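You operate a simulated robot arm through the tools that you are given. There is no shell and no other tool. Be economical: measure what you need, move in short steps, check, and stop when the job is done.

The job below is to be done with a simulated two-armed robot. You get a single attempt, and the scene is never put back.

Task
Take the lid off the white tin and lay it down on the top of the steel bench. Push the yellow chute cover shut. Put the fuse marked "25 A" from the top of the packing bench on the chamber of the sealer and the fuse that says "20 A" on top of the spacer. Open the red drawer, take the yellow tin from the top of the packing bench and put it in the inside of the red drawer and shut the drawer again. Take the red bucket on the top of the small wooden bench and put it away on the spot under the spout marked medium. Any order will do. Set down upright: yellow tin.

Only the result counts: the job must be done as asked and must still hold three seconds after the hand-in. Knocking over, shifting, dropping, spilling or breaking anything else fails it. Lids that push on must go on centred and level and be pressed home; caps that screw on are set level and turned clockwise until they are tight.

Robot
Two 7-joint arms with two-finger parallel grippers on one trunk, on a base that drives. Base frame: it is fixed to the floor where the robot stands at the start and does not move with it; the origin is under the middle of the robot, x ahead of it, y to its left, z up; the surface under the hand at the start is at about z = 0.8. Units: m, degrees, N and s.
The left shoulder is at the start at [0.08, 0.131, 0.947], the right one opposite. With the tool pointing down near the work surface each hand reaches from about 0.4 to 0.86 m from the robot's upright axis, wherever it stands, measured 20 degrees to its own side. Places, roughly: chamber of the sealer [0.4, 7.1, 0.9]; fuse [0.25, 8.5, 1]; inside of the red drawer [-1.6, 7, 0.6]; red bucket (17x19x15 cm) [2.6, 2.8, 0.9]; red drawer [-1.6, 7, 0.6]; spacer (8x8x3 cm) [0.3, 8.5, 0.9]; spot under the spout marked medium (22x22 cm) [-5.42, 0.62, 0.44]; white tin (9x9x10 cm) [0.5, 0.2, 0.8]; yellow chute cover [-1.6, 7.2, 0.9]; yellow tin [0.75, 8.25, 1]. Payload 1.57 kg a hand.
Tool frame (each hand has its own): the origin (TCP) lies between the finger pads and is the grasp point; the fingertips stand 0.03 m ahead of it; z points along the fingers, y is the line along which they close. The gripper opens to 0.11 m. The fingers are 0.024 m wide and 0.012 m thick; the gripper's body (0.048 by 0.112 m) begins 0.078 m behind the TCP.
Orientation is that of the tool frame in the base frame, as a unit quaternion [x, y, z, w]. With the fingers straight down and closing along the base's y, the tool's x points along the base's -x, its y along +y and its z along -z.

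Tools
- The arms move only by the tool jog_arm. It takes "left_steps", "right_steps" or both (then of equal length, played together; a hand with none holds still); each is a list of rows, each a list of 7 numbers: the shift along the base's x, y, z in units of 30 mm (1.0 is 30 mm), then the turn, a rotation vector about the base's x, y, z in units of 4 degrees (1.0 is 4 degrees), then the closure, from 0 (fully open) to 1 (shut). In form: [[x, y, z, wx, wy, wz, fingers], ...]. A call has 1 to 10 rows; each row shifts and turns the commanded pose from where the row before left it. A call with a number of a shift or a turn outside -1 to 1 is refused whole. Each row takes 0.2 s and may step no farther than 0.05 m and 8.6 degrees from the row before; otherwise, or with a gripper value out of range, the whole call is refused. Where a pose cannot be reached the arm comes as near as it can. A force on the tool above 40 N (or 10 N above the force at the start of the call, whichever is more), or a blocked arm, ends the call early, and 0.2 s more pass. The fingers move at their own pace (about 0.108 m/s each) and stop on an object; they squeeze with about 26 N. The grip force told is the motor's: it shows also when the fingers shut on nothing. Time passes only in rows, and 0.2 s behind the last, so rows that do not move let the fingers close. The reply holds the time, the measured pose of the TCP, the force on the tool along the base axes, the opening and the grip force, in the units named above and with some noise, with the torque about the TCP (base axes, N m) and any sound that the robot's microphone picked up.
- Cameras (640 x 400 px; columns grow to the right, rows downward): "scene" is now at [-0.0598, 0.0399, 1.4307]; the picture's right is [0.46, -0.89, 0.00], its down [-0.43, -0.22, -0.88] and it looks along [0.78, 0.40, -0.48] (base axes); focal length 251 px, centre (320, 200). "left" rides on the left gripper at [0.07, -0.016, -0.141] in its tool frame; the picture's right is [0.23, 0.97, 0.00], its down [-0.86, 0.20, -0.48] and it looks along [-0.47, 0.11, 0.88] (tool axes); focal length 222 px, centre (320, 200). "right" rides on the right gripper at [0.07, 0.016, -0.141] in its tool frame; the picture's right is [-0.23, 0.97, 0.00], its down [-0.85, -0.20, -0.48] and it looks along [-0.47, -0.11, 0.88] (tool axes); focal length 222 px, centre (320, 200). There is no depth. A picture from a camera that has moved, and an enlarged one, comes with that camera's place and axes in the base frame and with its lens.
- camera(camera): a new picture of that camera. The clock stands still meanwhile.
- base_move(legs): drives the robot by 1 to 6 legs, each [ahead, left, turn to the left] in m, m and degrees, along the robot's own axes; the way and the turn of a leg run together, so that a leg with both is an arc; at most 1.5 m and 180 degrees a leg. The arms and the cameras ride along, it lands a little off, and it stops where it bumps. It gives what a move gives.
- pan_tilt(pan, tilt): turns the head with the scene camera to pan (to the left, within 109 degrees either way) and tilt (down, from -29 to 69), counted from straight ahead of the robot. It gives what a move gives.
- close_up(camera, box): a new picture of the part [left, top, right, bottom] of that camera's present view, enlarged. The clock stands still meanwhile.
- close_job(): hands the job in; it is judged then, once.

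Go step by step. Nothing tells you exact positions but the pictures and the camera data: compare them with the known pose of the tool, close in by small moves and look again before you grip or let go. The budget is 186 turns and 154 pictures, counting those below and the enlarged ones. Unless the task says otherwise, let go and move clear before handing in.

The tools are called after ">>>" as name(argument=value, ...) on one line, values as JSON. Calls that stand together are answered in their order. jog_arm: Moves the arms, as the interface text tells. Its arguments: {"type":"object","properties":{"left_steps":{"type":"array"},"right_steps":{"type":"array"}},"required":[]} The other tools are called the same way: base_move (legs) drives the base; pan_tilt (pan, tilt) turns the head that bears the scene camera; camera (camera) takes a picture; close_up (camera, box) takes an enlarged picture of a part of a camera's view; close_job () hands the job in.

At the start:

```text
clock: 0.0
left_ee_pos: [0.3365, 0.4373, 1.1688]
left_tool_rot: [0.0, 1.0, 0.0, 0.0]
left_wrist_force: [-0.3, 0.0, 0.7]
left_moment: [0.04, 0.04, -0.01]
left_gripper_width: 0.1099
left_finger_force: 0.1
right_ee_pos: [0.5106, 0.036, 1.0747]
right_tool_rot: [-0.001, 1.0, 0.0, 0.0]
right_wrist_force: [1.0, 0.2, 0.0]
right_moment: [-0.01, 0.02, 0.01]
right_gripper_width: 0.1099
right_finger_force: 0.0
robot x, y, heading: [-0.0012, -0.0026, 0.3]
head pan, tilt: [27.1, 28.8]
```

scene: 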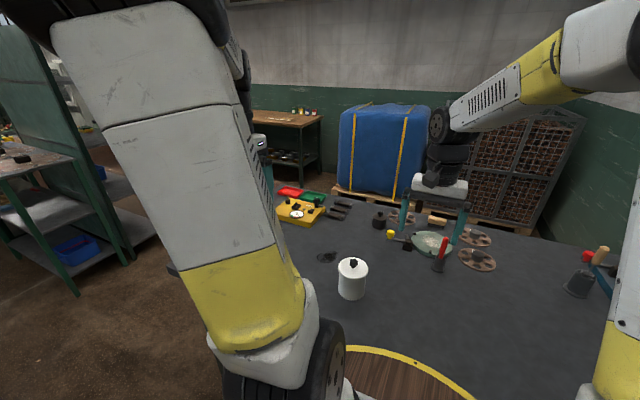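
right: 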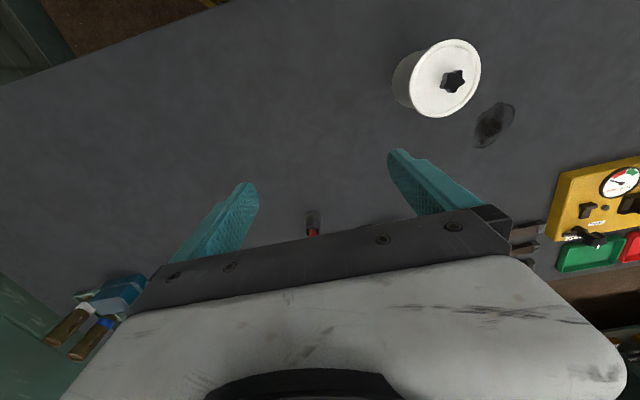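
left: 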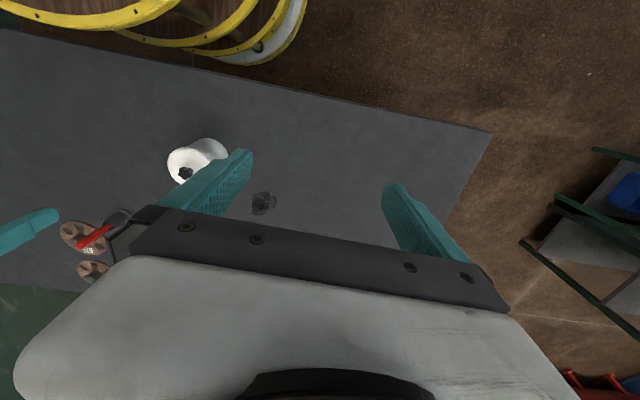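

The white tin with a star knob on its lid stands at about [0.49, 0.21]. I take a closer look before using the right hand.

>>> close_up(camera="scene", box=[260, 220, 440, 330])

>>> jog_arm(right_steps=[[-0.2, 1, 0, 0, 0, 0, 0], [-0.2, 1, 0, 0, 0, 0, 0], [-0.2, 1, 0, 0, 0, 0, 0], [0, 1, 0, 0, 0, 0, 0], [0, 1, 0, 0, 0, 0, 0], [0, 0.7, 0, 0, 0, 0, 0]])

>>> camera(camera="right")

>>> camera(camera="scene")

```text
3.56 times, centred on (350, 275) of scene
camera zoom: at [-0.0598, 0.0399, 1.4307], right [0.46, -0.89, 0.0], down [-0.43, -0.22, -0.88], along [0.78, 0.4, -0.48], focal length 893 px, centre (213, -67)
```

zoom: 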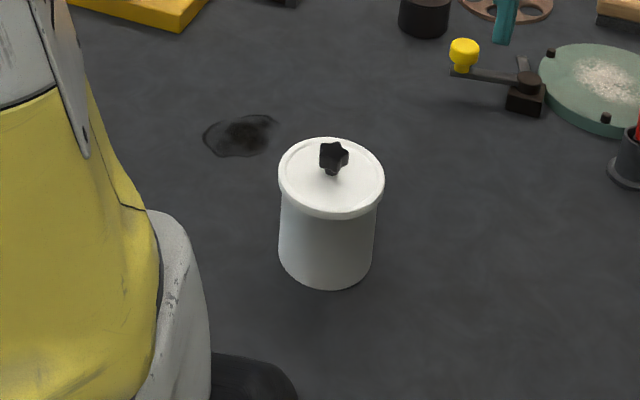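

```text
clock: 1.4
left_ee_pos: [0.337, 0.4373, 1.17]
left_tool_rot: [0.001, 1.0, 0.0, 0.0]
left_wrist_force: [-0.7, -1.2, 0.2]
left_moment: [0.03, 0.02, 0.03]
left_gripper_width: 0.1099
left_finger_force: 0.0
right_ee_pos: [0.4934, 0.2077, 1.0744]
right_tool_rot: [0.0, 1.0, 0.001, 0.0]
right_wrist_force: [0.5, -1.2, 0.9]
right_moment: [0.0, 0.01, 0.01]
right_gripper_width: 0.1101
right_finger_force: 0.1
robot x, y, heading: [-0.0019, -0.002, -0.2]
head pan, tilt: [27.1, 28.8]
```

```text
149 pictures are left
camera right: at [0.4224, 0.2234, 1.2161], right [0.23, 0.97, 0.0], down [0.86, -0.2, 0.48], along [0.47, -0.11, -0.88], focal length 222 px, centre (320, 200)
```

right: 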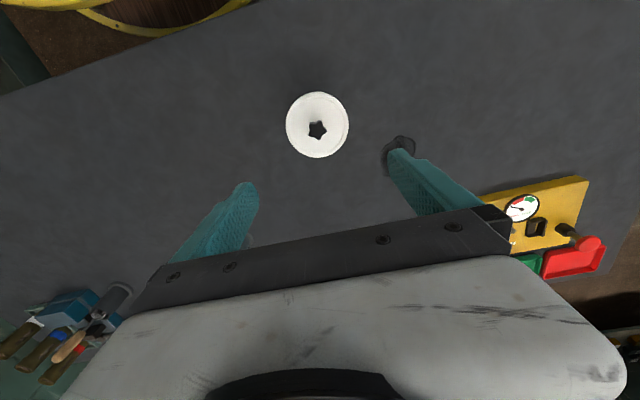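

```text
148 pictures are left
camera scene: at [-0.0598, 0.0398, 1.4308], right [0.46, -0.89, 0.0], down [-0.43, -0.22, -0.88], along [0.78, 0.4, -0.48], focal length 251 px, centre (320, 200)
```

scene: 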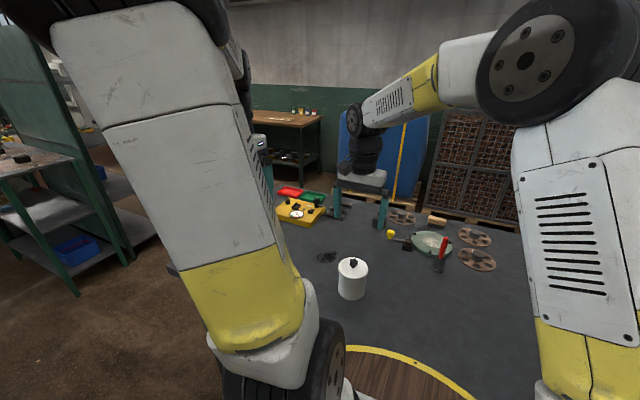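

The knob triangulates to about [0.478, 0.206, 0.92]. I go down over it with half-closed fingers.

>>> jog_arm(right_steps=[[-0.5, -0.05, 0, 0, 0, 0, 0.3], [0, 0, -1, 0, 0, 0, 0.3], [0, 0, -1, 0, 0, 0, 0.3], [0, 0, -1, 0, 0, 0, 0.3], [0, 0, -0.9, 0, 0, 0, 0.3]])

>>> camera(camera="right")

>>> close_up(camera="scene", box=[290, 220, 410, 300])

```text
clock: 2.6
left_ee_pos: [0.3376, 0.4376, 1.1694]
left_tool_rot: [0.0, 1.0, 0.0, 0.0]
left_wrist_force: [-0.3, -0.5, 0.4]
left_moment: [0.02, -0.01, -0.02]
left_gripper_width: 0.1098
left_finger_force: 0.0
right_ee_pos: [0.4781, 0.2054, 0.957]
right_tool_rot: [0.0, 1.0, 0.0, 0.0]
right_wrist_force: [0.1, -0.3, 0.4]
right_moment: [0.02, -0.01, 0.0]
right_gripper_width: 0.0771
right_finger_force: 0.0
robot x, y, heading: [0.005, 0.002, 0.1]
head pan, tilt: [27.1, 28.8]
```

```text
147 pictures are left
camera right: at [0.4071, 0.221, 1.0981], right [0.23, 0.97, 0.0], down [0.85, -0.2, 0.48], along [0.47, -0.11, -0.88], focal length 222 px, centre (320, 200)
```

right: 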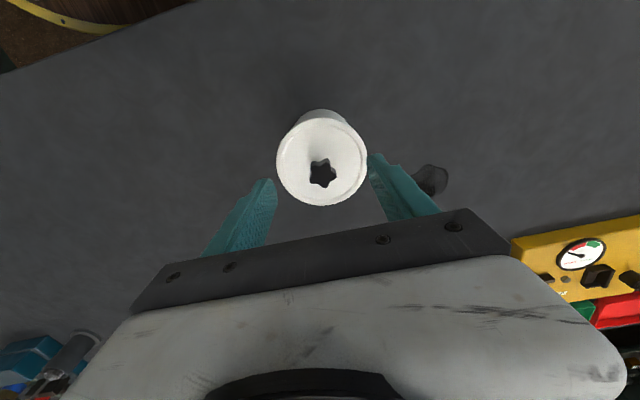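

```text
5.00 times, centred on (350, 260) of scene
camera zoom: at [-0.0599, 0.0399, 1.4307], right [0.46, -0.89, 0.0], down [-0.43, -0.22, -0.88], along [0.78, 0.4, -0.48], focal length 1255 px, centre (170, -100)
```

zoom: 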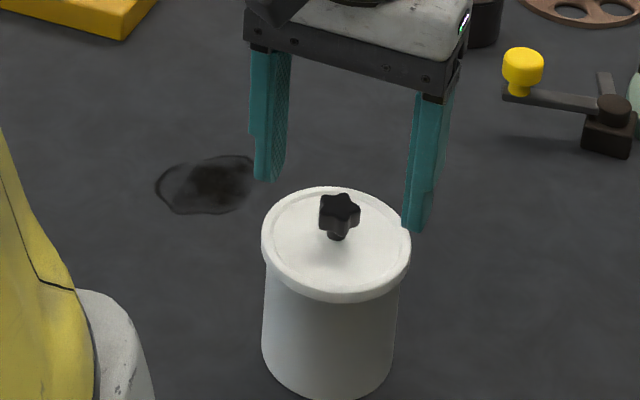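

The knob is between the fingers; I lower a little more and close on it.

>>> jog_arm(right_steps=[[0, 0.03, -0.6, 0, 0, 0, 0.3], [0, 0, 0, 0, 0, 0, 0.6], [0, 0, 0, 0, 0, 0, 1], [0, 0, 0, 0, 0, 0, 1], [0, 0, 0, 0, 0, 0, 1]])

>>> close_up(camera="scene", box=[290, 220, 410, 300])

```text
clock: 3.8
left_ee_pos: [0.3368, 0.437, 1.1697]
left_tool_rot: [0.0, 1.0, 0.001, 0.0]
left_wrist_force: [0.0, -1.0, -0.3]
left_moment: [0.0, -0.01, 0.05]
left_gripper_width: 0.1099
left_finger_force: 0.1
right_ee_pos: [0.4781, 0.2065, 0.9393]
right_tool_rot: [0.0, 1.0, -0.001, 0.001]
right_wrist_force: [-0.2, -0.2, -0.6]
right_moment: [0.02, -0.03, -0.03]
right_gripper_width: 0.0228
right_finger_force: 25.4
robot x, y, heading: [-0.0036, 0.0027, 0.0]
head pan, tilt: [27.1, 28.8]
heard: snap
```

```text
5.00 times, centred on (350, 260) of scene
camera zoom: at [-0.0598, 0.04, 1.4307], right [0.46, -0.89, 0.0], down [-0.43, -0.22, -0.88], along [0.78, 0.4, -0.48], focal length 1255 px, centre (170, -100)
```

zoom: 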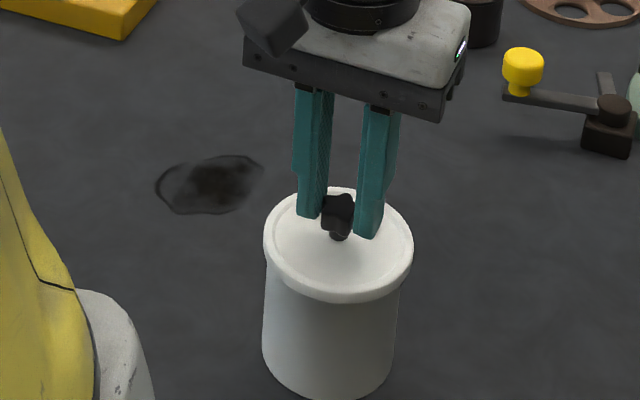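

Gripped on the knob (a snap was heard). I lift gently and look whether the lid comes off alone.

>>> jog_arm(right_steps=[[0, 0, 0.2, 0, 0, 0, 1], [0, 0, 0.3, 0, 0, 0, 1], [0, 0, 0.5, 0, 0, 0, 1]])

>>> close_up(camera="scene", box=[290, 220, 410, 300])

```text
clock: 4.6
left_ee_pos: [0.3374, 0.4374, 1.1691]
left_tool_rot: [0.0, 1.0, 0.0, 0.001]
left_wrist_force: [0.2, 1.3, 0.7]
left_moment: [-0.04, 0.0, -0.02]
left_gripper_width: 0.1099
left_finger_force: 0.1
right_ee_pos: [0.4758, 0.2068, 0.9702]
right_tool_rot: [0.0, 1.0, -0.001, 0.0]
right_wrist_force: [-0.1, -0.2, -0.4]
right_moment: [-0.01, 0.01, -0.02]
right_gripper_width: 0.0228
right_finger_force: 26.0
robot x, y, heading: [-0.0001, -0.0001, -0.1]
head pan, tilt: [27.1, 28.8]
```

```text
5.00 times, centred on (350, 260) of scene
camera zoom: at [-0.0597, 0.04, 1.4307], right [0.46, -0.89, 0.0], down [-0.43, -0.22, -0.88], along [0.78, 0.4, -0.48], focal length 1255 px, centre (170, -100)
```

zoom: 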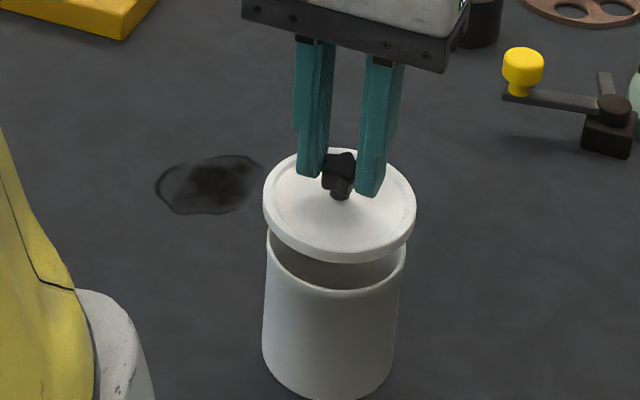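

The lid is off. I carry it to clear bench at about [0.48, 0.03] and lower it.

>>> jog_arm(right_steps=[[0, 0, 1, 0, 0, 0, 1], [0, -1, 0.3, 0, 0, 0, 1], [0, -1, 0, 0, 0, 0, 1], [0, -1, 0, 0, 0, 0, 1], [0, -1, 0, 0, 0, 0, 1], [0, -1, 0, 0, 0, 0, 1], [0, -1, 0, 0, 0, 0, 1], [0, 0, -1, 0, 0, 0, 1], [0, 0, -1, 0, 0, 0, 1], [0, 0, -1, 0, 0, 0, 1]])

>>> jog_arm(right_steps=[[0, 0, -0.7, 0, 0, 0, 1], [0, 0, -0.5, 0, 0, 0, 1], [0, 0, -0.2, 0, 0, 0, 1]])

>>> close_up(camera="scene", box=[320, 240, 520, 360])

```text
clock: 6.8
left_ee_pos: [0.3374, 0.4378, 1.1683]
left_tool_rot: [0.001, 1.0, 0.0, 0.0]
left_wrist_force: [0.3, 0.7, -0.9]
left_moment: [-0.01, -0.04, 0.01]
left_gripper_width: 0.1098
left_finger_force: 0.1
right_ee_pos: [0.4766, 0.0277, 0.9203]
right_tool_rot: [0.0, 1.0, 0.0, 0.0]
right_wrist_force: [0.0, -0.1, -0.4]
right_moment: [0.03, -0.01, 0.0]
right_gripper_width: 0.0232
right_finger_force: 25.8
robot x, y, heading: [-0.0024, 0.0007, 0.1]
head pan, tilt: [27.1, 28.8]
```

```text
clock: 7.6
left_ee_pos: [0.3357, 0.4367, 1.1686]
left_tool_rot: [0.0, 1.0, 0.0, 0.0]
left_wrist_force: [0.1, -0.4, 0.1]
left_moment: [0.0, -0.04, 0.02]
left_gripper_width: 0.1099
left_finger_force: 0.1
right_ee_pos: [0.4754, 0.027, 0.8786]
right_tool_rot: [0.0, 1.0, 0.001, 0.001]
right_wrist_force: [-0.8, 0.9, -0.4]
right_moment: [0.0, -0.01, 0.0]
right_gripper_width: 0.0229
right_finger_force: 26.2
robot x, y, heading: [-0.0013, -0.0012, 0.0]
head pan, tilt: [27.1, 28.8]
```

```text
3.20 times, centred on (420, 300) of scene
camera zoom: at [-0.0598, 0.0399, 1.4307], right [0.46, -0.89, 0.0], down [-0.43, -0.22, -0.88], along [0.78, 0.4, -0.48], focal length 803 px, centre (0, -120)
```

zoom: 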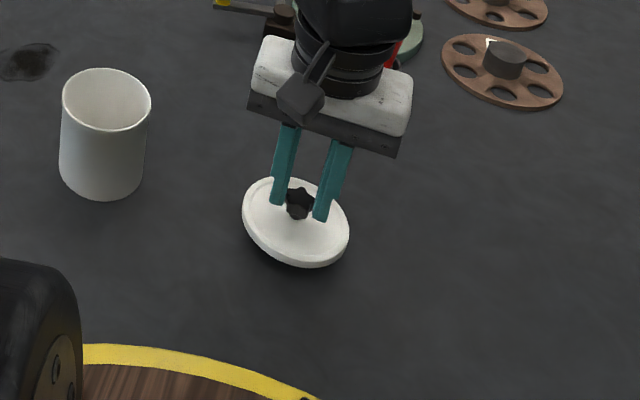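

It is close to the bench; I lower in small steps until contact.

>>> jog_arm(right_steps=[[0, 0, -0.25, 0, 0, 0, 1], [0, 0, -0.25, 0, 0, 0, 1], [0, 0, -0.15, 0, 0, 0, 1], [0, 0, -0.15, 0, 0, 0, 1]])

>>> close_up(camera="scene", box=[360, 270, 460, 340])

```text
clock: 8.6
left_ee_pos: [0.3366, 0.4376, 1.1696]
left_tool_rot: [0.001, 1.0, 0.001, 0.0]
left_wrist_force: [0.3, 0.4, -0.3]
left_moment: [-0.01, -0.02, 0.01]
left_gripper_width: 0.1104
left_finger_force: 0.0
right_ee_pos: [0.477, 0.0254, 0.8533]
right_tool_rot: [-0.001, 1.0, 0.0, 0.001]
right_wrist_force: [-0.2, -0.3, -0.6]
right_moment: [0.03, -0.01, -0.02]
right_gripper_width: 0.0229
right_finger_force: 26.2
robot x, y, heading: [0.0023, 0.0045, 0.1]
head pan, tilt: [27.1, 28.8]
```

```text
5.71 times, centred on (410, 305) of scene
camera zoom: at [-0.0598, 0.0399, 1.4307], right [0.46, -0.89, 0.0], down [-0.43, -0.22, -0.88], along [0.78, 0.4, -0.48], focal length 1434 px, centre (-194, -400)
```

zoom: 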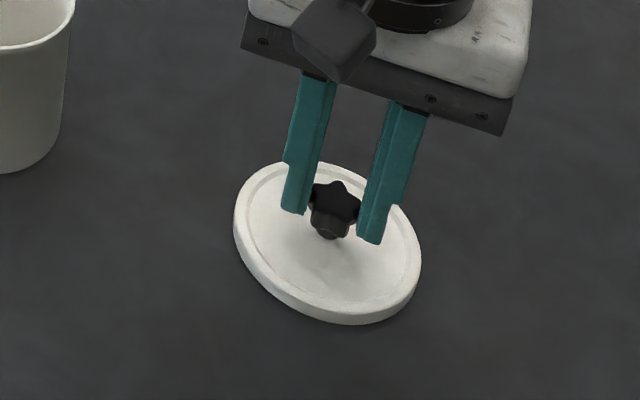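

>>> jog_arm(right_steps=[[0, 0, -0.1, 0, 0, 0, 1], [0, 0, -0.1, 0, 0, 0, 1]])

>>> close_up(camera="scene", box=[360, 270, 460, 340])

```text
clock: 9.2
left_ee_pos: [0.3369, 0.4375, 1.1702]
left_tool_rot: [-0.001, 1.0, 0.0, 0.0]
left_wrist_force: [0.5, 0.0, 0.1]
left_moment: [-0.02, 0.0, -0.03]
left_gripper_width: 0.1102
left_finger_force: 0.1
right_ee_pos: [0.4782, 0.0281, 0.8483]
right_tool_rot: [-0.001, 1.0, 0.0, 0.002]
right_wrist_force: [-1.0, -1.0, 32.3]
right_moment: [-0.03, -0.05, 0.03]
right_gripper_width: 0.0233
right_finger_force: 26.1
robot x, y, heading: [-0.0007, -0.0002, -0.1]
head pan, tilt: [27.1, 28.8]
```

```text
5.71 times, centred on (410, 305) of scene
camera zoom: at [-0.0606, 0.0398, 1.4307], right [0.46, -0.89, 0.0], down [-0.43, -0.22, -0.88], along [0.78, 0.4, -0.48], focal length 1434 px, centre (-194, -400)
```

zoom: 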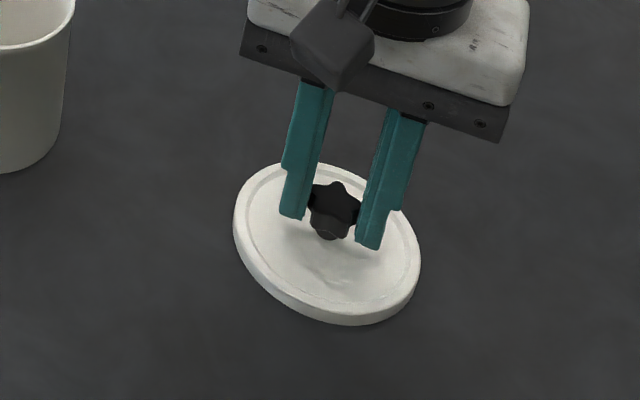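

Contact (32 N); the lid rests on the bench. I relieve slightly, release and go straight up.

>>> jog_arm(right_steps=[[0, 0, 0.07, 0, 0, 0, 1], [0, 0, 0, 0, 0, 0, 0.6], [0, 0, 0, 0, 0, 0, 0.5], [0, 0, 1, 0, 0, 0, 0.5], [0, 0, 1, 0, 0, 0, 0.5], [0, 0, 1, 0, 0, 0, 0.5], [0, 0, 1, 0, 0, 0, 0.5], [0, 0, 1, 0, 0, 0, 0.5], [0, 0, 1, 0, 0, 0, 0.5], [0, 0, 1, 0, 0, 0, 0.5]])

>>> close_up(camera="scene", box=[320, 240, 480, 340])

>>> pan_tilt(pan=95, tilt=10)

>>> camera(camera="scene")

```text
clock: 11.4
left_ee_pos: [0.3376, 0.4369, 1.1701]
left_tool_rot: [-0.001, 1.0, 0.0, 0.0]
left_wrist_force: [0.3, 0.0, -0.2]
left_moment: [0.01, 0.03, -0.02]
left_gripper_width: 0.1098
left_finger_force: 0.1
right_ee_pos: [0.4771, 0.027, 1.0595]
right_tool_rot: [0.0, 1.0, 0.0, -0.001]
right_wrist_force: [0.0, -0.3, -0.3]
right_moment: [-0.02, 0.01, -0.02]
right_gripper_width: 0.055
right_finger_force: 0.1
robot x, y, heading: [-0.002, -0.0032, -0.0]
head pan, tilt: [27.1, 28.8]
```

```text
4.00 times, centred on (400, 290) of scene
camera zoom: at [-0.0596, 0.04, 1.4308], right [0.46, -0.89, 0.0], down [-0.43, -0.22, -0.88], along [0.78, 0.4, -0.48], focal length 1004 px, centre (0, -160)
```

zoom: 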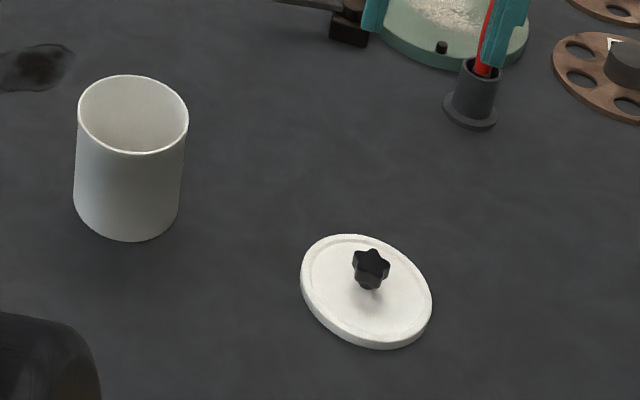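

```text
clock: 12.8
left_ee_pos: [0.3377, 0.4384, 1.1695]
left_tool_rot: [0.0, 1.0, 0.0, 0.0]
left_wrist_force: [-0.7, 0.3, -0.2]
left_moment: [0.01, -0.02, 0.0]
left_gripper_width: 0.1101
left_finger_force: 0.0
right_ee_pos: [0.4762, 0.0265, 1.0598]
right_tool_rot: [0.001, 1.0, 0.0, 0.0]
right_wrist_force: [-0.2, -0.7, -0.4]
right_moment: [-0.01, -0.04, 0.01]
right_gripper_width: 0.055
right_finger_force: 0.0
robot x, y, heading: [0.0009, 0.0009, -0.1]
head pan, tilt: [95.0, 10.0]
```

```text
139 pictures are left
camera scene: at [-0.1487, 0.0911, 1.4612], right [1.0, 0.09, 0.0], down [0.01, -0.17, -0.98], along [-0.09, 0.98, -0.17], focal length 251 px, centre (320, 200)
```

scene: 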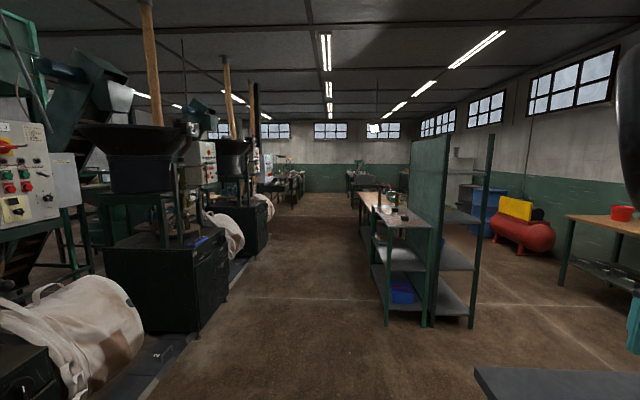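

The lid lies flat on the bench. Next the red bucket; I look around for the route.

>>> base_move(legs=[[-0.25, 0, 0], [0, 0, 60]])

>>> pan_tilt(pan=0, tilt=15)

>>> camera(camera="scene")

>>> pan_tilt(pan=100, tilt=15)

>>> camera(camera="scene")

```text
clock: 17.2
left_ee_pos: [-0.4559, 0.5121, 1.1694]
left_tool_rot: [-0.495, 0.869, 0.0, 0.0]
left_wrist_force: [1.3, -0.5, -0.2]
left_moment: [0.0, 0.01, 0.02]
left_gripper_width: 0.1101
left_finger_force: 0.2
right_ee_pos: [-0.0285, 0.4234, 1.0601]
right_tool_rot: [-0.496, 0.869, 0.0, -0.001]
right_wrist_force: [-0.2, 0.2, -0.8]
right_moment: [0.0, 0.02, 0.01]
right_gripper_width: 0.0548
right_finger_force: 0.1
robot x, y, heading: [-0.2519, 0.0026, 59.2]
head pan, tilt: [95.0, 10.0]
```

```text
clock: 18.9
left_ee_pos: [-0.4553, 0.5138, 1.1691]
left_tool_rot: [-0.495, 0.869, 0.0, 0.0]
left_wrist_force: [-0.4, 0.2, 0.1]
left_moment: [0.01, 0.02, -0.01]
left_gripper_width: 0.11
left_finger_force: 0.1
right_ee_pos: [-0.0288, 0.4237, 1.0596]
right_tool_rot: [-0.495, 0.869, 0.0, 0.0]
right_wrist_force: [0.2, -0.3, -0.2]
right_moment: [0.01, -0.01, 0.02]
right_gripper_width: 0.0552
right_finger_force: 0.1
robot x, y, heading: [-0.2539, 0.0035, 59.5]
head pan, tilt: [0.0, 15.0]
```

```text
138 pictures are left
camera scene: at [-0.2752, -0.0411, 1.4531], right [0.86, -0.51, 0.0], down [-0.13, -0.22, -0.97], along [0.49, 0.83, -0.26], focal length 251 px, centre (320, 200)
```

scene: 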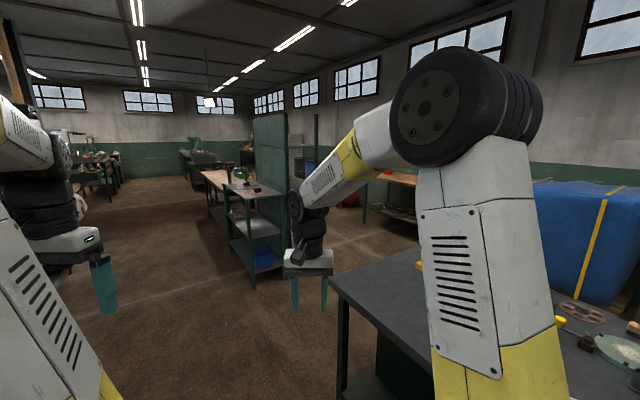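

```text
clock: 20.7
left_ee_pos: [-0.4555, 0.514, 1.1692]
left_tool_rot: [-0.496, 0.869, -0.001, 0.0]
left_wrist_force: [-0.1, 0.4, 0.9]
left_moment: [0.02, 0.01, 0.02]
left_gripper_width: 0.1102
left_finger_force: 0.1
right_ee_pos: [-0.0293, 0.4252, 1.0604]
right_tool_rot: [-0.496, 0.869, 0.001, 0.0]
right_wrist_force: [0.2, 0.6, 0.0]
right_moment: [0.01, -0.01, 0.01]
right_gripper_width: 0.0549
right_finger_force: 0.1
robot x, y, heading: [-0.2515, 0.0004, 59.5]
head pan, tilt: [100.0, 15.0]
```

```text
137 pictures are left
camera scene: at [-0.4102, -0.0885, 1.4531], right [0.35, 0.94, 0.0], down [0.24, -0.09, -0.97], along [-0.9, 0.34, -0.26], focal length 251 px, centre (320, 200)
```

scene: 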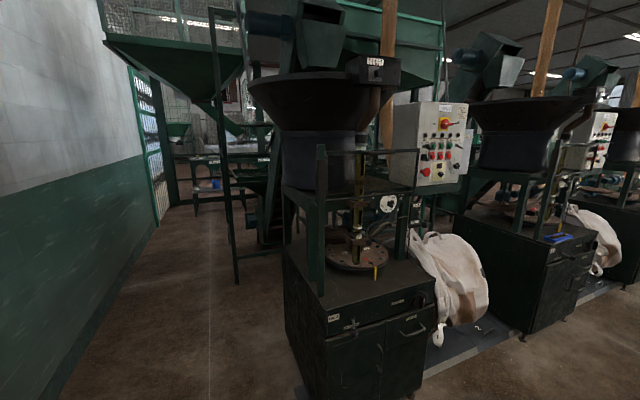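

The corridor between the steel bench and the shelf unit (y about 0.8 to 2.1) is free. I drive through it towards the wooden bench and look.

>>> base_move(legs=[[1.163, 0.685, 0], [0, 0, -45], [0.75, -0.12, 0], [0.75, -0.12, 0], [0, 0, 25]])

>>> pan_tilt(pan=0, tilt=22)

>>> camera(camera="scene")

```text
clock: 38.3
left_ee_pos: [1.2776, 2.022, 1.17]
left_tool_rot: [-0.329, 0.944, 0.0, 0.0]
left_wrist_force: [0.7, 0.0, -0.3]
left_moment: [-0.01, 0.01, 0.03]
left_gripper_width: 0.11
left_finger_force: 0.0
right_ee_pos: [1.6452, 1.7865, 1.0593]
right_tool_rot: [-0.33, 0.944, 0.001, 0.0]
right_wrist_force: [-0.8, -0.1, 0.0]
right_moment: [0.0, -0.02, -0.08]
right_gripper_width: 0.055
right_finger_force: 0.0
robot x, y, heading: [1.2872, 1.4702, 38.7]
head pan, tilt: [100.0, 15.0]
```

```text
clock: 40.0
left_ee_pos: [1.2779, 2.0207, 1.1687]
left_tool_rot: [-0.33, 0.944, 0.0, 0.0]
left_wrist_force: [0.3, 0.0, -1.0]
left_moment: [0.03, 0.0, -0.01]
left_gripper_width: 0.1099
left_finger_force: 0.1
right_ee_pos: [1.6437, 1.7859, 1.0606]
right_tool_rot: [-0.33, 0.944, 0.0, 0.001]
right_wrist_force: [-0.4, -0.8, -0.2]
right_moment: [0.0, -0.02, -0.03]
right_gripper_width: 0.0551
right_finger_force: 0.0
robot x, y, heading: [1.2833, 1.4665, 38.5]
head pan, tilt: [0.0, 22.0]
```

```text
136 pictures are left
camera scene: at [1.2486, 1.4379, 1.4417], right [0.62, -0.78, 0.0], down [-0.29, -0.23, -0.93], along [0.73, 0.58, -0.37], focal length 251 px, centre (320, 200)
```

scene: 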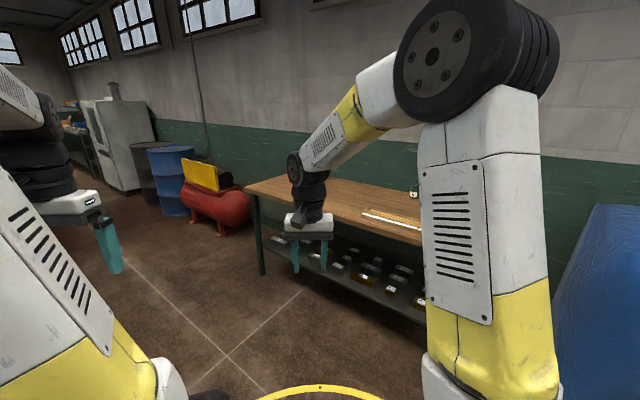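

The wooden bench front edge runs at x of about 2.39; the bucket is hidden behind my arm. I drive in front of it and face it.

>>> base_move(legs=[[1.0, 0.6, 0], [0, 0, -38.5]])

>>> pan_tilt(pan=10, tilt=32)

>>> camera(camera="scene")

>>> camera(camera="left")

```text
clock: 47.9
left_ee_pos: [2.0243, 3.0228, 1.1705]
left_tool_rot: [-0.012, 1.0, 0.0, 0.001]
left_wrist_force: [0.1, 0.0, -0.1]
left_moment: [-0.01, 0.02, -0.02]
left_gripper_width: 0.1102
left_finger_force: 0.1
right_ee_pos: [2.1748, 2.6138, 1.0594]
right_tool_rot: [-0.013, 1.0, 0.0, 0.0]
right_wrist_force: [1.1, -0.2, 0.8]
right_moment: [0.0, -0.02, 0.01]
right_gripper_width: 0.0549
right_finger_force: 0.0
robot x, y, heading: [1.696, 2.574, 1.4]
head pan, tilt: [0.0, 22.0]
```

```text
clock: 48.6
left_ee_pos: [2.0254, 3.023, 1.1696]
left_tool_rot: [-0.013, 1.0, -0.001, 0.0]
left_wrist_force: [-1.2, -0.2, 0.2]
left_moment: [-0.02, 0.0, 0.0]
left_gripper_width: 0.1102
left_finger_force: 0.2
right_ee_pos: [2.1749, 2.6141, 1.0606]
right_tool_rot: [-0.013, 1.0, -0.001, 0.0]
right_wrist_force: [0.4, -0.5, -0.4]
right_moment: [-0.02, -0.01, 0.01]
right_gripper_width: 0.0551
right_finger_force: 0.0
robot x, y, heading: [1.6988, 2.5732, 1.5]
head pan, tilt: [10.0, 32.0]
```

```text
135 pictures are left
camera scene: at [1.6457, 2.5888, 1.4258], right [0.2, -0.98, 0.0], down [-0.52, -0.1, -0.85], along [0.83, 0.17, -0.53], focal length 251 px, centre (320, 200)
```

scene: 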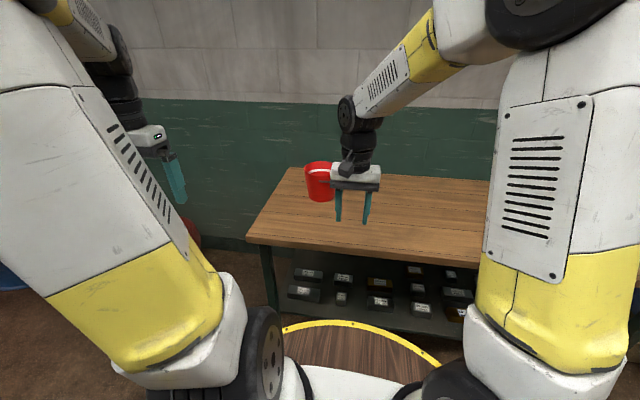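

```text
134 pictures are left
camera left: at [1.9545, 3.0054, 1.3109], right [-0.25, 0.97, 0.0], down [0.85, 0.22, 0.48], along [0.46, 0.12, -0.88], focal length 222 px, centre (320, 200)
```

left: 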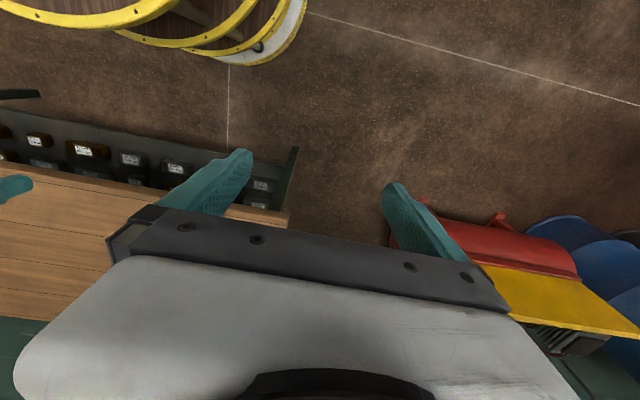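

>>> close_up(camera="scene", box=[270, 140, 390, 220])

```text
5.00 times, centred on (330, 180) of scene
camera zoom: at [1.6457, 2.5888, 1.4258], right [0.2, -0.98, 0.0], down [-0.52, -0.1, -0.85], along [0.83, 0.17, -0.53], focal length 1255 px, centre (270, 300)
```

zoom: 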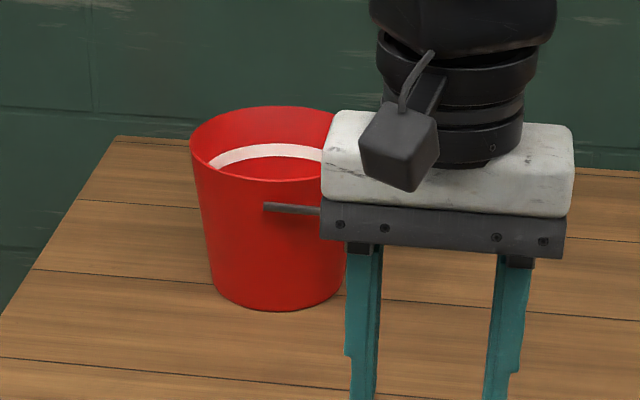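

A bar-like handle sticks out of the bucket on my right side. I move the right hand aside to see it whole.

>>> jog_arm(right_steps=[[0, -1, 0, 0, 0, 0, 0], [0, -1, 0, 0, 0, 0, 0], [0, -1, 0, 0, 0, 0, 0], [0, -1, 0, 0, 0, 0, 0], [0, -1, 0, 0, 0, 0, 0], [0, -1, 0, 0, 0, 0, 0]])

>>> close_up(camera="scene", box=[270, 140, 390, 220])

>>> camera(camera="right")

```text
clock: 50.0
left_ee_pos: [2.024, 3.0217, 1.1689]
left_tool_rot: [-0.013, 1.0, 0.0, 0.001]
left_wrist_force: [0.9, -0.2, -0.1]
left_moment: [-0.05, 0.01, -0.02]
left_gripper_width: 0.11
left_finger_force: 0.0
right_ee_pos: [2.1743, 2.4335, 1.0597]
right_tool_rot: [-0.014, 1.0, 0.0, 0.0]
right_wrist_force: [-0.3, -0.8, -0.7]
right_moment: [0.0, 0.01, 0.01]
right_gripper_width: 0.11
right_finger_force: 0.1
robot x, y, heading: [1.6991, 2.5756, 1.4]
head pan, tilt: [10.0, 32.0]
```

```text
5.00 times, centred on (330, 180) of scene
camera zoom: at [1.6457, 2.589, 1.4258], right [0.2, -0.98, 0.0], down [-0.52, -0.11, -0.85], along [0.83, 0.17, -0.53], focal length 1255 px, centre (270, 300)
```

zoom: 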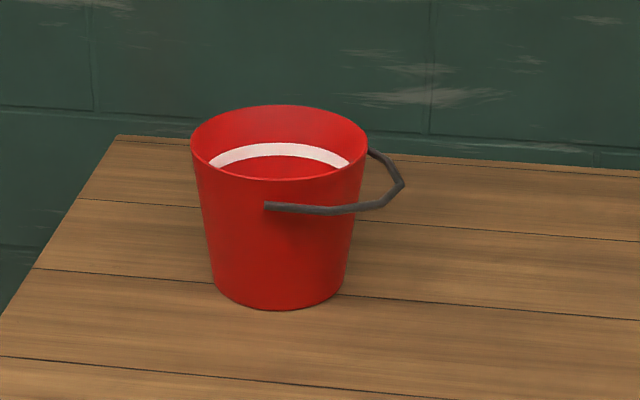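

```text
131 pictures are left
camera right: at [2.104, 2.4476, 1.2008], right [0.2, 0.98, 0.0], down [0.86, -0.18, 0.48], along [0.47, -0.1, -0.88], focal length 222 px, centre (320, 200)
```

right: 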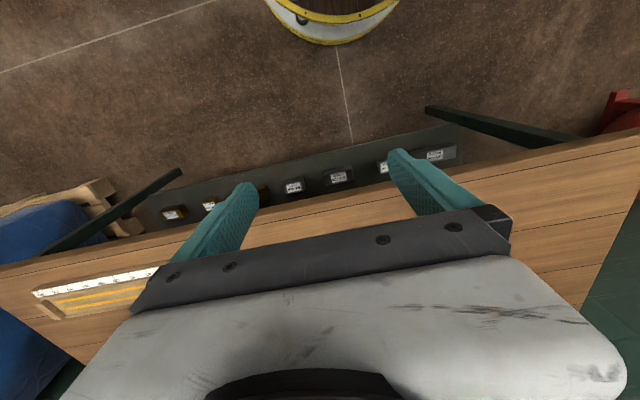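

The bucket is about [2.66, 2.79], rim z 0.95, with a loose bail on its right side. I'll drive nearer and bring the left hand, turned 45°, over its front-left rim.

>>> base_move(legs=[[0.22, 0, 0]])

>>> jog_arm(left_steps=[[0.5, -0.2, 0, 0, 0, 1, 0], [0.5, -0.2, 0, 0, 0, 1, 0], [0.5, -0.2, 0, 0, 0, 1, 0], [0.5, -0.2, 0, 0, 0, 1, 0], [0.5, -0.3, 0, 0, 0, 1, 0], [0.5, -0.3, 0, 0, 0, 1, 0], [0.5, -0.3, 0, 0, 0, 1, 0], [0.5, -0.3, 0, 0, 0, 1, 0], [0.5, -0.3, 0, 0, 0, 1, 0], [0.5, -0.3, 0, 0, 0, 1, 0]])

>>> camera(camera="left")

>>> camera(camera="scene")

```text
clock: 51.7
left_ee_pos: [2.2449, 3.0283, 1.1686]
left_tool_rot: [-0.013, 1.0, 0.001, -0.001]
left_wrist_force: [-0.2, 0.9, -1.0]
left_moment: [0.01, -0.03, 0.02]
left_gripper_width: 0.1102
left_finger_force: 0.0
right_ee_pos: [2.3976, 2.4411, 1.06]
right_tool_rot: [-0.014, 1.0, 0.0, 0.001]
right_wrist_force: [-0.4, 0.4, -0.6]
right_moment: [-0.03, -0.01, -0.03]
right_gripper_width: 0.1101
right_finger_force: 0.0
robot x, y, heading: [1.921, 2.5864, 1.5]
head pan, tilt: [10.0, 32.0]
```

```text
clock: 53.9
left_ee_pos: [2.3965, 2.9515, 1.1711]
left_tool_rot: [-0.357, 0.934, 0.0, -0.001]
left_wrist_force: [-0.3, -0.4, 0.5]
left_moment: [-0.01, -0.02, 0.03]
left_gripper_width: 0.1101
left_finger_force: 0.2
right_ee_pos: [2.3979, 2.4407, 1.0595]
right_tool_rot: [-0.013, 1.0, 0.0, 0.0]
right_wrist_force: [0.0, -0.7, -0.2]
right_moment: [-0.01, 0.01, 0.0]
right_gripper_width: 0.1097
right_finger_force: 0.1
robot x, y, heading: [1.9233, 2.5795, 1.9]
head pan, tilt: [10.0, 32.0]
```

```text
130 pictures are left
camera left: at [2.3538, 2.8946, 1.3106], right [-0.82, 0.58, 0.0], down [0.51, 0.72, 0.48], along [0.28, 0.39, -0.88], focal length 222 px, centre (320, 200)
```

left: 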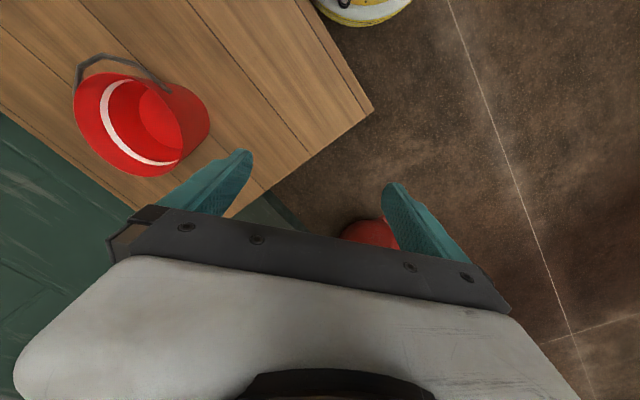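

```text
129 pictures are left
camera scene: at [1.8682, 2.5947, 1.4258], right [0.2, -0.98, 0.0], down [-0.52, -0.11, -0.85], along [0.83, 0.17, -0.53], focal length 251 px, centre (320, 200)
```

scene: 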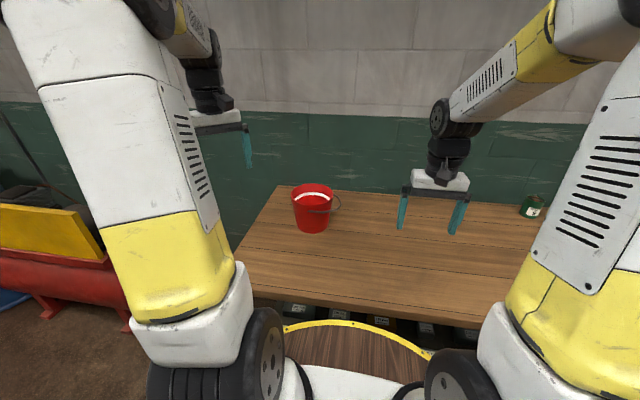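

>>> jog_arm(left_steps=[[1, -0.5, 0, -0.2, -0.2, 0.4, 0], [1, -0.5, 0, -0.2, -0.2, 0.4, 0], [1, -0.5, 0, -0.2, -0.2, 0, 0], [1, -0.5, 0, -0.2, -0.2, 0, 0], [1, -0.5, 0, -0.2, -0.2, 0, 0], [1, -0.5, -1, 0, 0, 0, 0], [0.7, -0.4, -1, 0, 0, 0, 0]])

>>> camera(camera="left")

>>> close_up(camera="scene", box=[240, 140, 400, 240])

```text
clock: 55.5
left_ee_pos: [2.5979, 2.8491, 1.1106]
left_tool_rot: [-0.38, 0.923, -0.046, 0.019]
left_wrist_force: [0.0, 0.5, -0.2]
left_moment: [-0.01, -0.02, -0.01]
left_gripper_width: 0.1101
left_finger_force: 0.1
right_ee_pos: [2.3979, 2.4405, 1.0591]
right_tool_rot: [-0.014, 1.0, -0.001, 0.0]
right_wrist_force: [-0.4, 0.1, -0.2]
right_moment: [-0.02, -0.01, 0.01]
right_gripper_width: 0.1101
right_finger_force: 0.1
robot x, y, heading: [1.921, 2.5812, 1.6]
head pan, tilt: [10.0, 32.0]
```

```text
128 pictures are left
camera left: at [2.5491, 2.7994, 1.2525], right [-0.84, 0.53, -0.1], down [0.43, 0.78, 0.46], along [0.32, 0.34, -0.88], focal length 222 px, centre (320, 200)
```

left: 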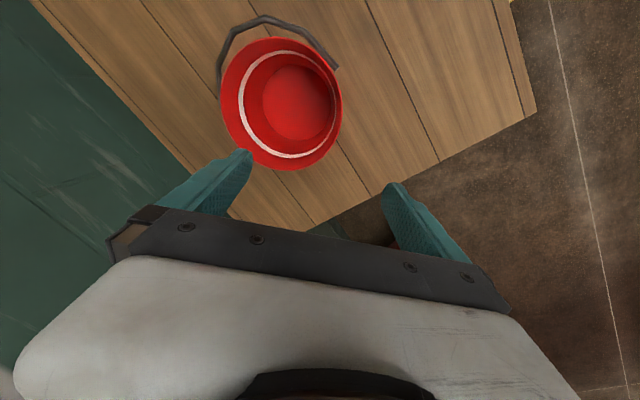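

```text
4.00 times, centred on (320, 190) of scene
camera zoom: at [1.868, 2.5947, 1.4258], right [0.2, -0.98, 0.0], down [-0.52, -0.11, -0.85], along [0.83, 0.17, -0.53], focal length 1004 px, centre (320, 240)
```

zoom: 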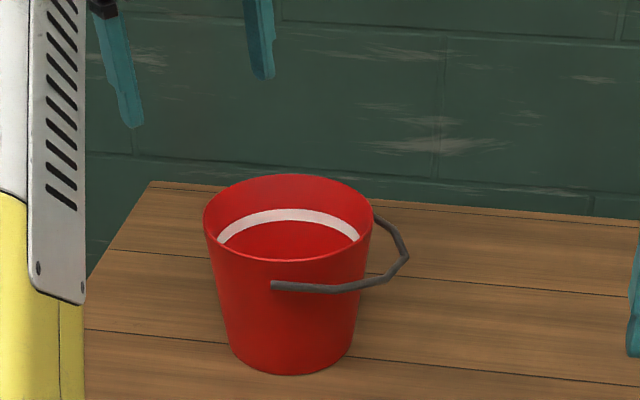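

Refined: rim centre about [2.63, 2.78, 0.96], radius 0.078. I shift the hand over the front-left wall and descend partly.

>>> jog_arm(left_steps=[[-1, -0.2, 0, 0, 0, 0, 0.2], [-0.1, 0, -0.5, 0, 0, 0, 0.2], [0.075, -0.075, -1, 0, 0, 0, 0.2], [0.075, -0.075, -1, 0, 0, 0, 0.2]])

>>> camera(camera="left")

>>> close_up(camera="scene", box=[240, 140, 400, 240])

```text
clock: 56.5
left_ee_pos: [2.5657, 2.839, 1.0359]
left_tool_rot: [-0.381, 0.923, -0.046, 0.019]
left_wrist_force: [-0.5, 0.9, 0.9]
left_moment: [0.01, -0.06, -0.02]
left_gripper_width: 0.0879
left_finger_force: 0.0
right_ee_pos: [2.3969, 2.4416, 1.0606]
right_tool_rot: [-0.014, 1.0, 0.0, 0.0]
right_wrist_force: [0.0, 0.1, 0.5]
right_moment: [0.02, -0.03, 0.01]
right_gripper_width: 0.1101
right_finger_force: 0.0
robot x, y, heading: [1.9183, 2.5821, 1.5]
head pan, tilt: [10.0, 32.0]
```

```text
126 pictures are left
camera left: at [2.5179, 2.7895, 1.1774], right [-0.84, 0.53, -0.1], down [0.43, 0.78, 0.46], along [0.32, 0.34, -0.88], focal length 222 px, centre (320, 200)
```

left: 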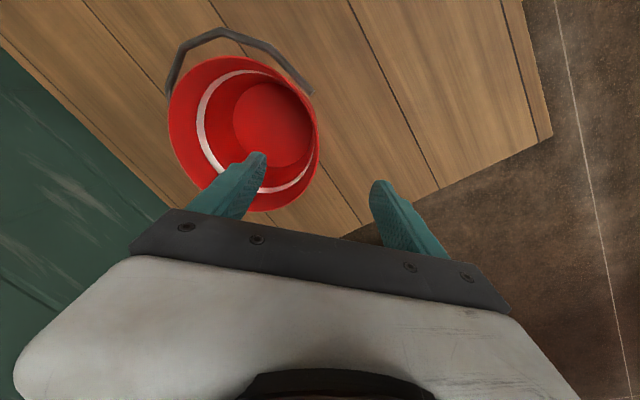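

```text
4.00 times, centred on (320, 190) of scene
camera zoom: at [1.8682, 2.5945, 1.4258], right [0.2, -0.98, 0.0], down [-0.52, -0.11, -0.85], along [0.83, 0.17, -0.53], focal length 1004 px, centre (320, 240)
```

zoom: 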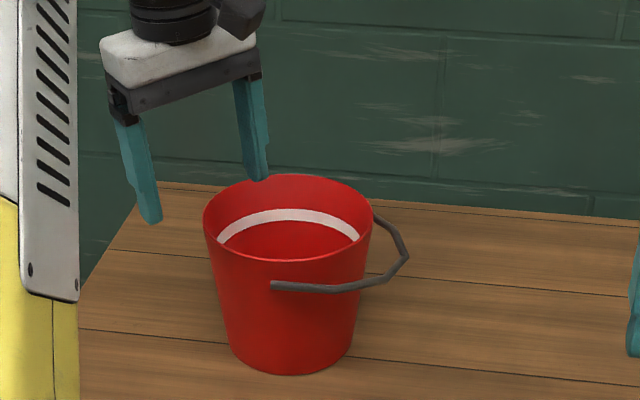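

>>> jog_arm(left_steps=[[0.075, -0.075, -1, 0, 0, 0, 0.2], [0.075, -0.075, -1, 0, 0, 0, 0.2], [0.075, -0.075, -1, 0, 0, 0, 0.2], [0.03, -0.03, -0.5, 0, 0, 0, 0.2]])

>>> close_up(camera="scene", box=[240, 140, 400, 240])

>>> camera(camera="left")

```text
clock: 57.5
left_ee_pos: [2.5741, 2.8301, 0.9285]
left_tool_rot: [-0.381, 0.923, -0.045, 0.02]
left_wrist_force: [-0.1, -0.1, 0.3]
left_moment: [-0.01, -0.01, -0.02]
left_gripper_width: 0.0878
left_finger_force: 0.1
right_ee_pos: [2.3966, 2.4418, 1.0593]
right_tool_rot: [-0.014, 1.0, 0.0, 0.0]
right_wrist_force: [0.3, 0.0, -0.1]
right_moment: [0.01, -0.02, 0.0]
right_gripper_width: 0.1098
right_finger_force: 0.1
robot x, y, heading: [1.9206, 2.5847, 1.5]
head pan, tilt: [10.0, 32.0]
```

```text
4.00 times, centred on (320, 190) of scene
camera zoom: at [1.8683, 2.5946, 1.4258], right [0.2, -0.98, 0.0], down [-0.52, -0.11, -0.85], along [0.83, 0.17, -0.53], focal length 1004 px, centre (320, 240)
```

zoom: 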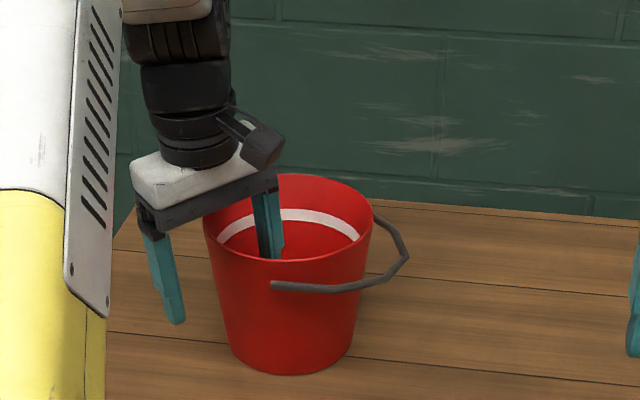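

```text
123 pictures are left
camera left: at [2.526, 2.7803, 1.0713], right [-0.84, 0.53, -0.1], down [0.43, 0.78, 0.46], along [0.32, 0.34, -0.88], focal length 222 px, centre (320, 200)
```

left: 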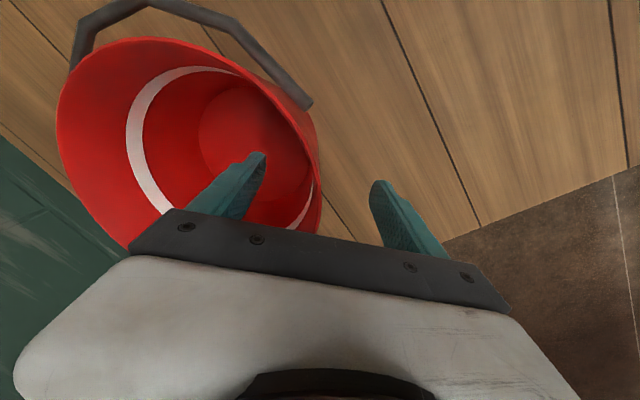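

Fingers straddle the wall. I close and lift gently to feel the weight.

>>> jog_arm(left_steps=[[0, 0, 0, 0, 0, 0, 0.6], [0, 0, 0, 0, 0, 0, 1], [0, 0, 0, 0, 0, 0, 1], [0, 0, 0, 0, 0, 0, 1]])

>>> jog_arm(left_steps=[[0, 0, 0.3, 0, 0, 0, 1], [0, 0, 0.4, 0, 0, 0, 1], [0, 0, 0.5, 0, 0, 0, 1]])

>>> camera(camera="scene")

```text
clock: 58.5
left_ee_pos: [2.5748, 2.8306, 0.9305]
left_tool_rot: [-0.382, 0.923, -0.046, 0.021]
left_wrist_force: [3.6, 1.7, 15.2]
left_moment: [-1.29, -0.35, 0.35]
left_gripper_width: 0.0029
left_finger_force: 24.0
right_ee_pos: [2.3981, 2.4407, 1.0598]
right_tool_rot: [-0.014, 1.0, 0.0, 0.001]
right_wrist_force: [-0.1, 0.1, 0.5]
right_moment: [0.04, 0.0, 0.01]
right_gripper_width: 0.1101
right_finger_force: 0.0
robot x, y, heading: [1.9235, 2.585, 1.3]
head pan, tilt: [10.0, 32.0]
```

```text
clock: 59.3
left_ee_pos: [2.5757, 2.8309, 0.9658]
left_tool_rot: [-0.381, 0.923, -0.045, 0.019]
left_wrist_force: [0.4, 0.1, -1.3]
left_moment: [0.09, 0.06, 0.02]
left_gripper_width: 0.0026
left_finger_force: 24.0
right_ee_pos: [2.3973, 2.441, 1.0581]
right_tool_rot: [-0.014, 1.0, 0.001, 0.0]
right_wrist_force: [0.5, -0.4, 0.7]
right_moment: [-0.03, 0.02, 0.02]
right_gripper_width: 0.11
right_finger_force: 0.0
robot x, y, heading: [1.9203, 2.5807, 1.5]
head pan, tilt: [10.0, 32.0]
```

```text
122 pictures are left
camera scene: at [1.8685, 2.5946, 1.4258], right [0.2, -0.98, 0.0], down [-0.52, -0.11, -0.85], along [0.83, 0.17, -0.53], focal length 251 px, centre (320, 200)
```

scene: 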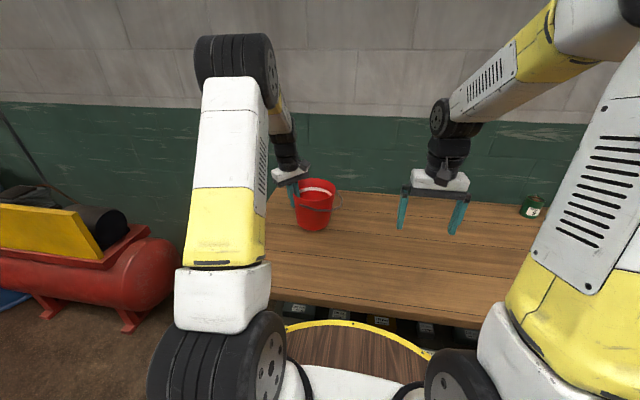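

The bucket is light (about 0.15 kg) and held. I raise it, draw it in, and drive back.

>>> jog_arm(left_steps=[[0, 0, 1, 0, 0, 0, 1], [0, 0, 1, 0, 0, 0, 1], [-0.3, 0, 1, 0, 0, 0, 1], [-0.5, 0, 1, 0, 0, 0, 1], [-1, 0, 1, 0, 0, 0, 1], [-1, 0, 0, 0, 0, 0, 1], [-1, 0, 0, 0, 0, 0, 1]])

>>> base_move(legs=[[-0.4, 0, 0]])

>>> camera(camera="scene")

```text
clock: 60.9
left_ee_pos: [2.4599, 2.8301, 1.1128]
left_tool_rot: [-0.38, 0.923, -0.046, 0.018]
left_wrist_force: [0.3, -0.1, -3.0]
left_moment: [0.09, 0.05, 0.0]
left_gripper_width: 0.0025
left_finger_force: 24.0
right_ee_pos: [2.3972, 2.4422, 1.0597]
right_tool_rot: [-0.014, 1.0, 0.0, 0.0]
right_wrist_force: [0.2, -0.1, 0.2]
right_moment: [0.03, 0.01, -0.01]
right_gripper_width: 0.1102
right_finger_force: 0.1
robot x, y, heading: [1.921, 2.5843, 1.5]
head pan, tilt: [10.0, 32.0]
```

```text
clock: 63.3
left_ee_pos: [2.065, 2.8195, 1.1139]
left_tool_rot: [-0.381, 0.923, -0.046, 0.02]
left_wrist_force: [0.4, 1.0, -1.5]
left_moment: [0.09, 0.06, 0.02]
left_gripper_width: 0.0025
left_finger_force: 24.2
right_ee_pos: [2.0032, 2.4311, 1.0589]
right_tool_rot: [-0.015, 1.0, 0.0, 0.0]
right_wrist_force: [-1.1, 0.9, 0.3]
right_moment: [0.01, 0.01, 0.02]
right_gripper_width: 0.11
right_finger_force: 0.1
robot x, y, heading: [1.5246, 2.5692, 1.8]
head pan, tilt: [10.0, 32.0]
```

```text
121 pictures are left
camera scene: at [1.4725, 2.5831, 1.4258], right [0.2, -0.98, 0.0], down [-0.52, -0.11, -0.85], along [0.83, 0.17, -0.53], focal length 251 px, centre (320, 200)
```

scene: 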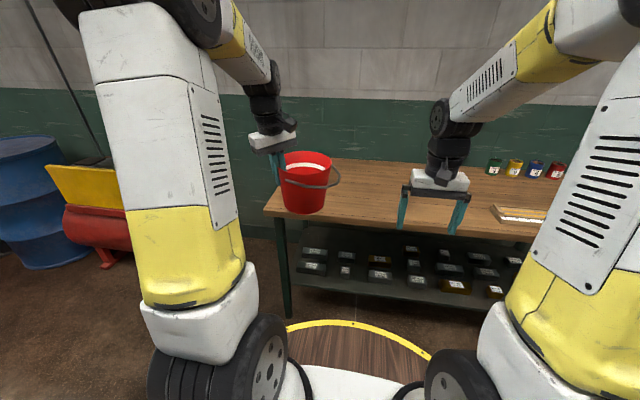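

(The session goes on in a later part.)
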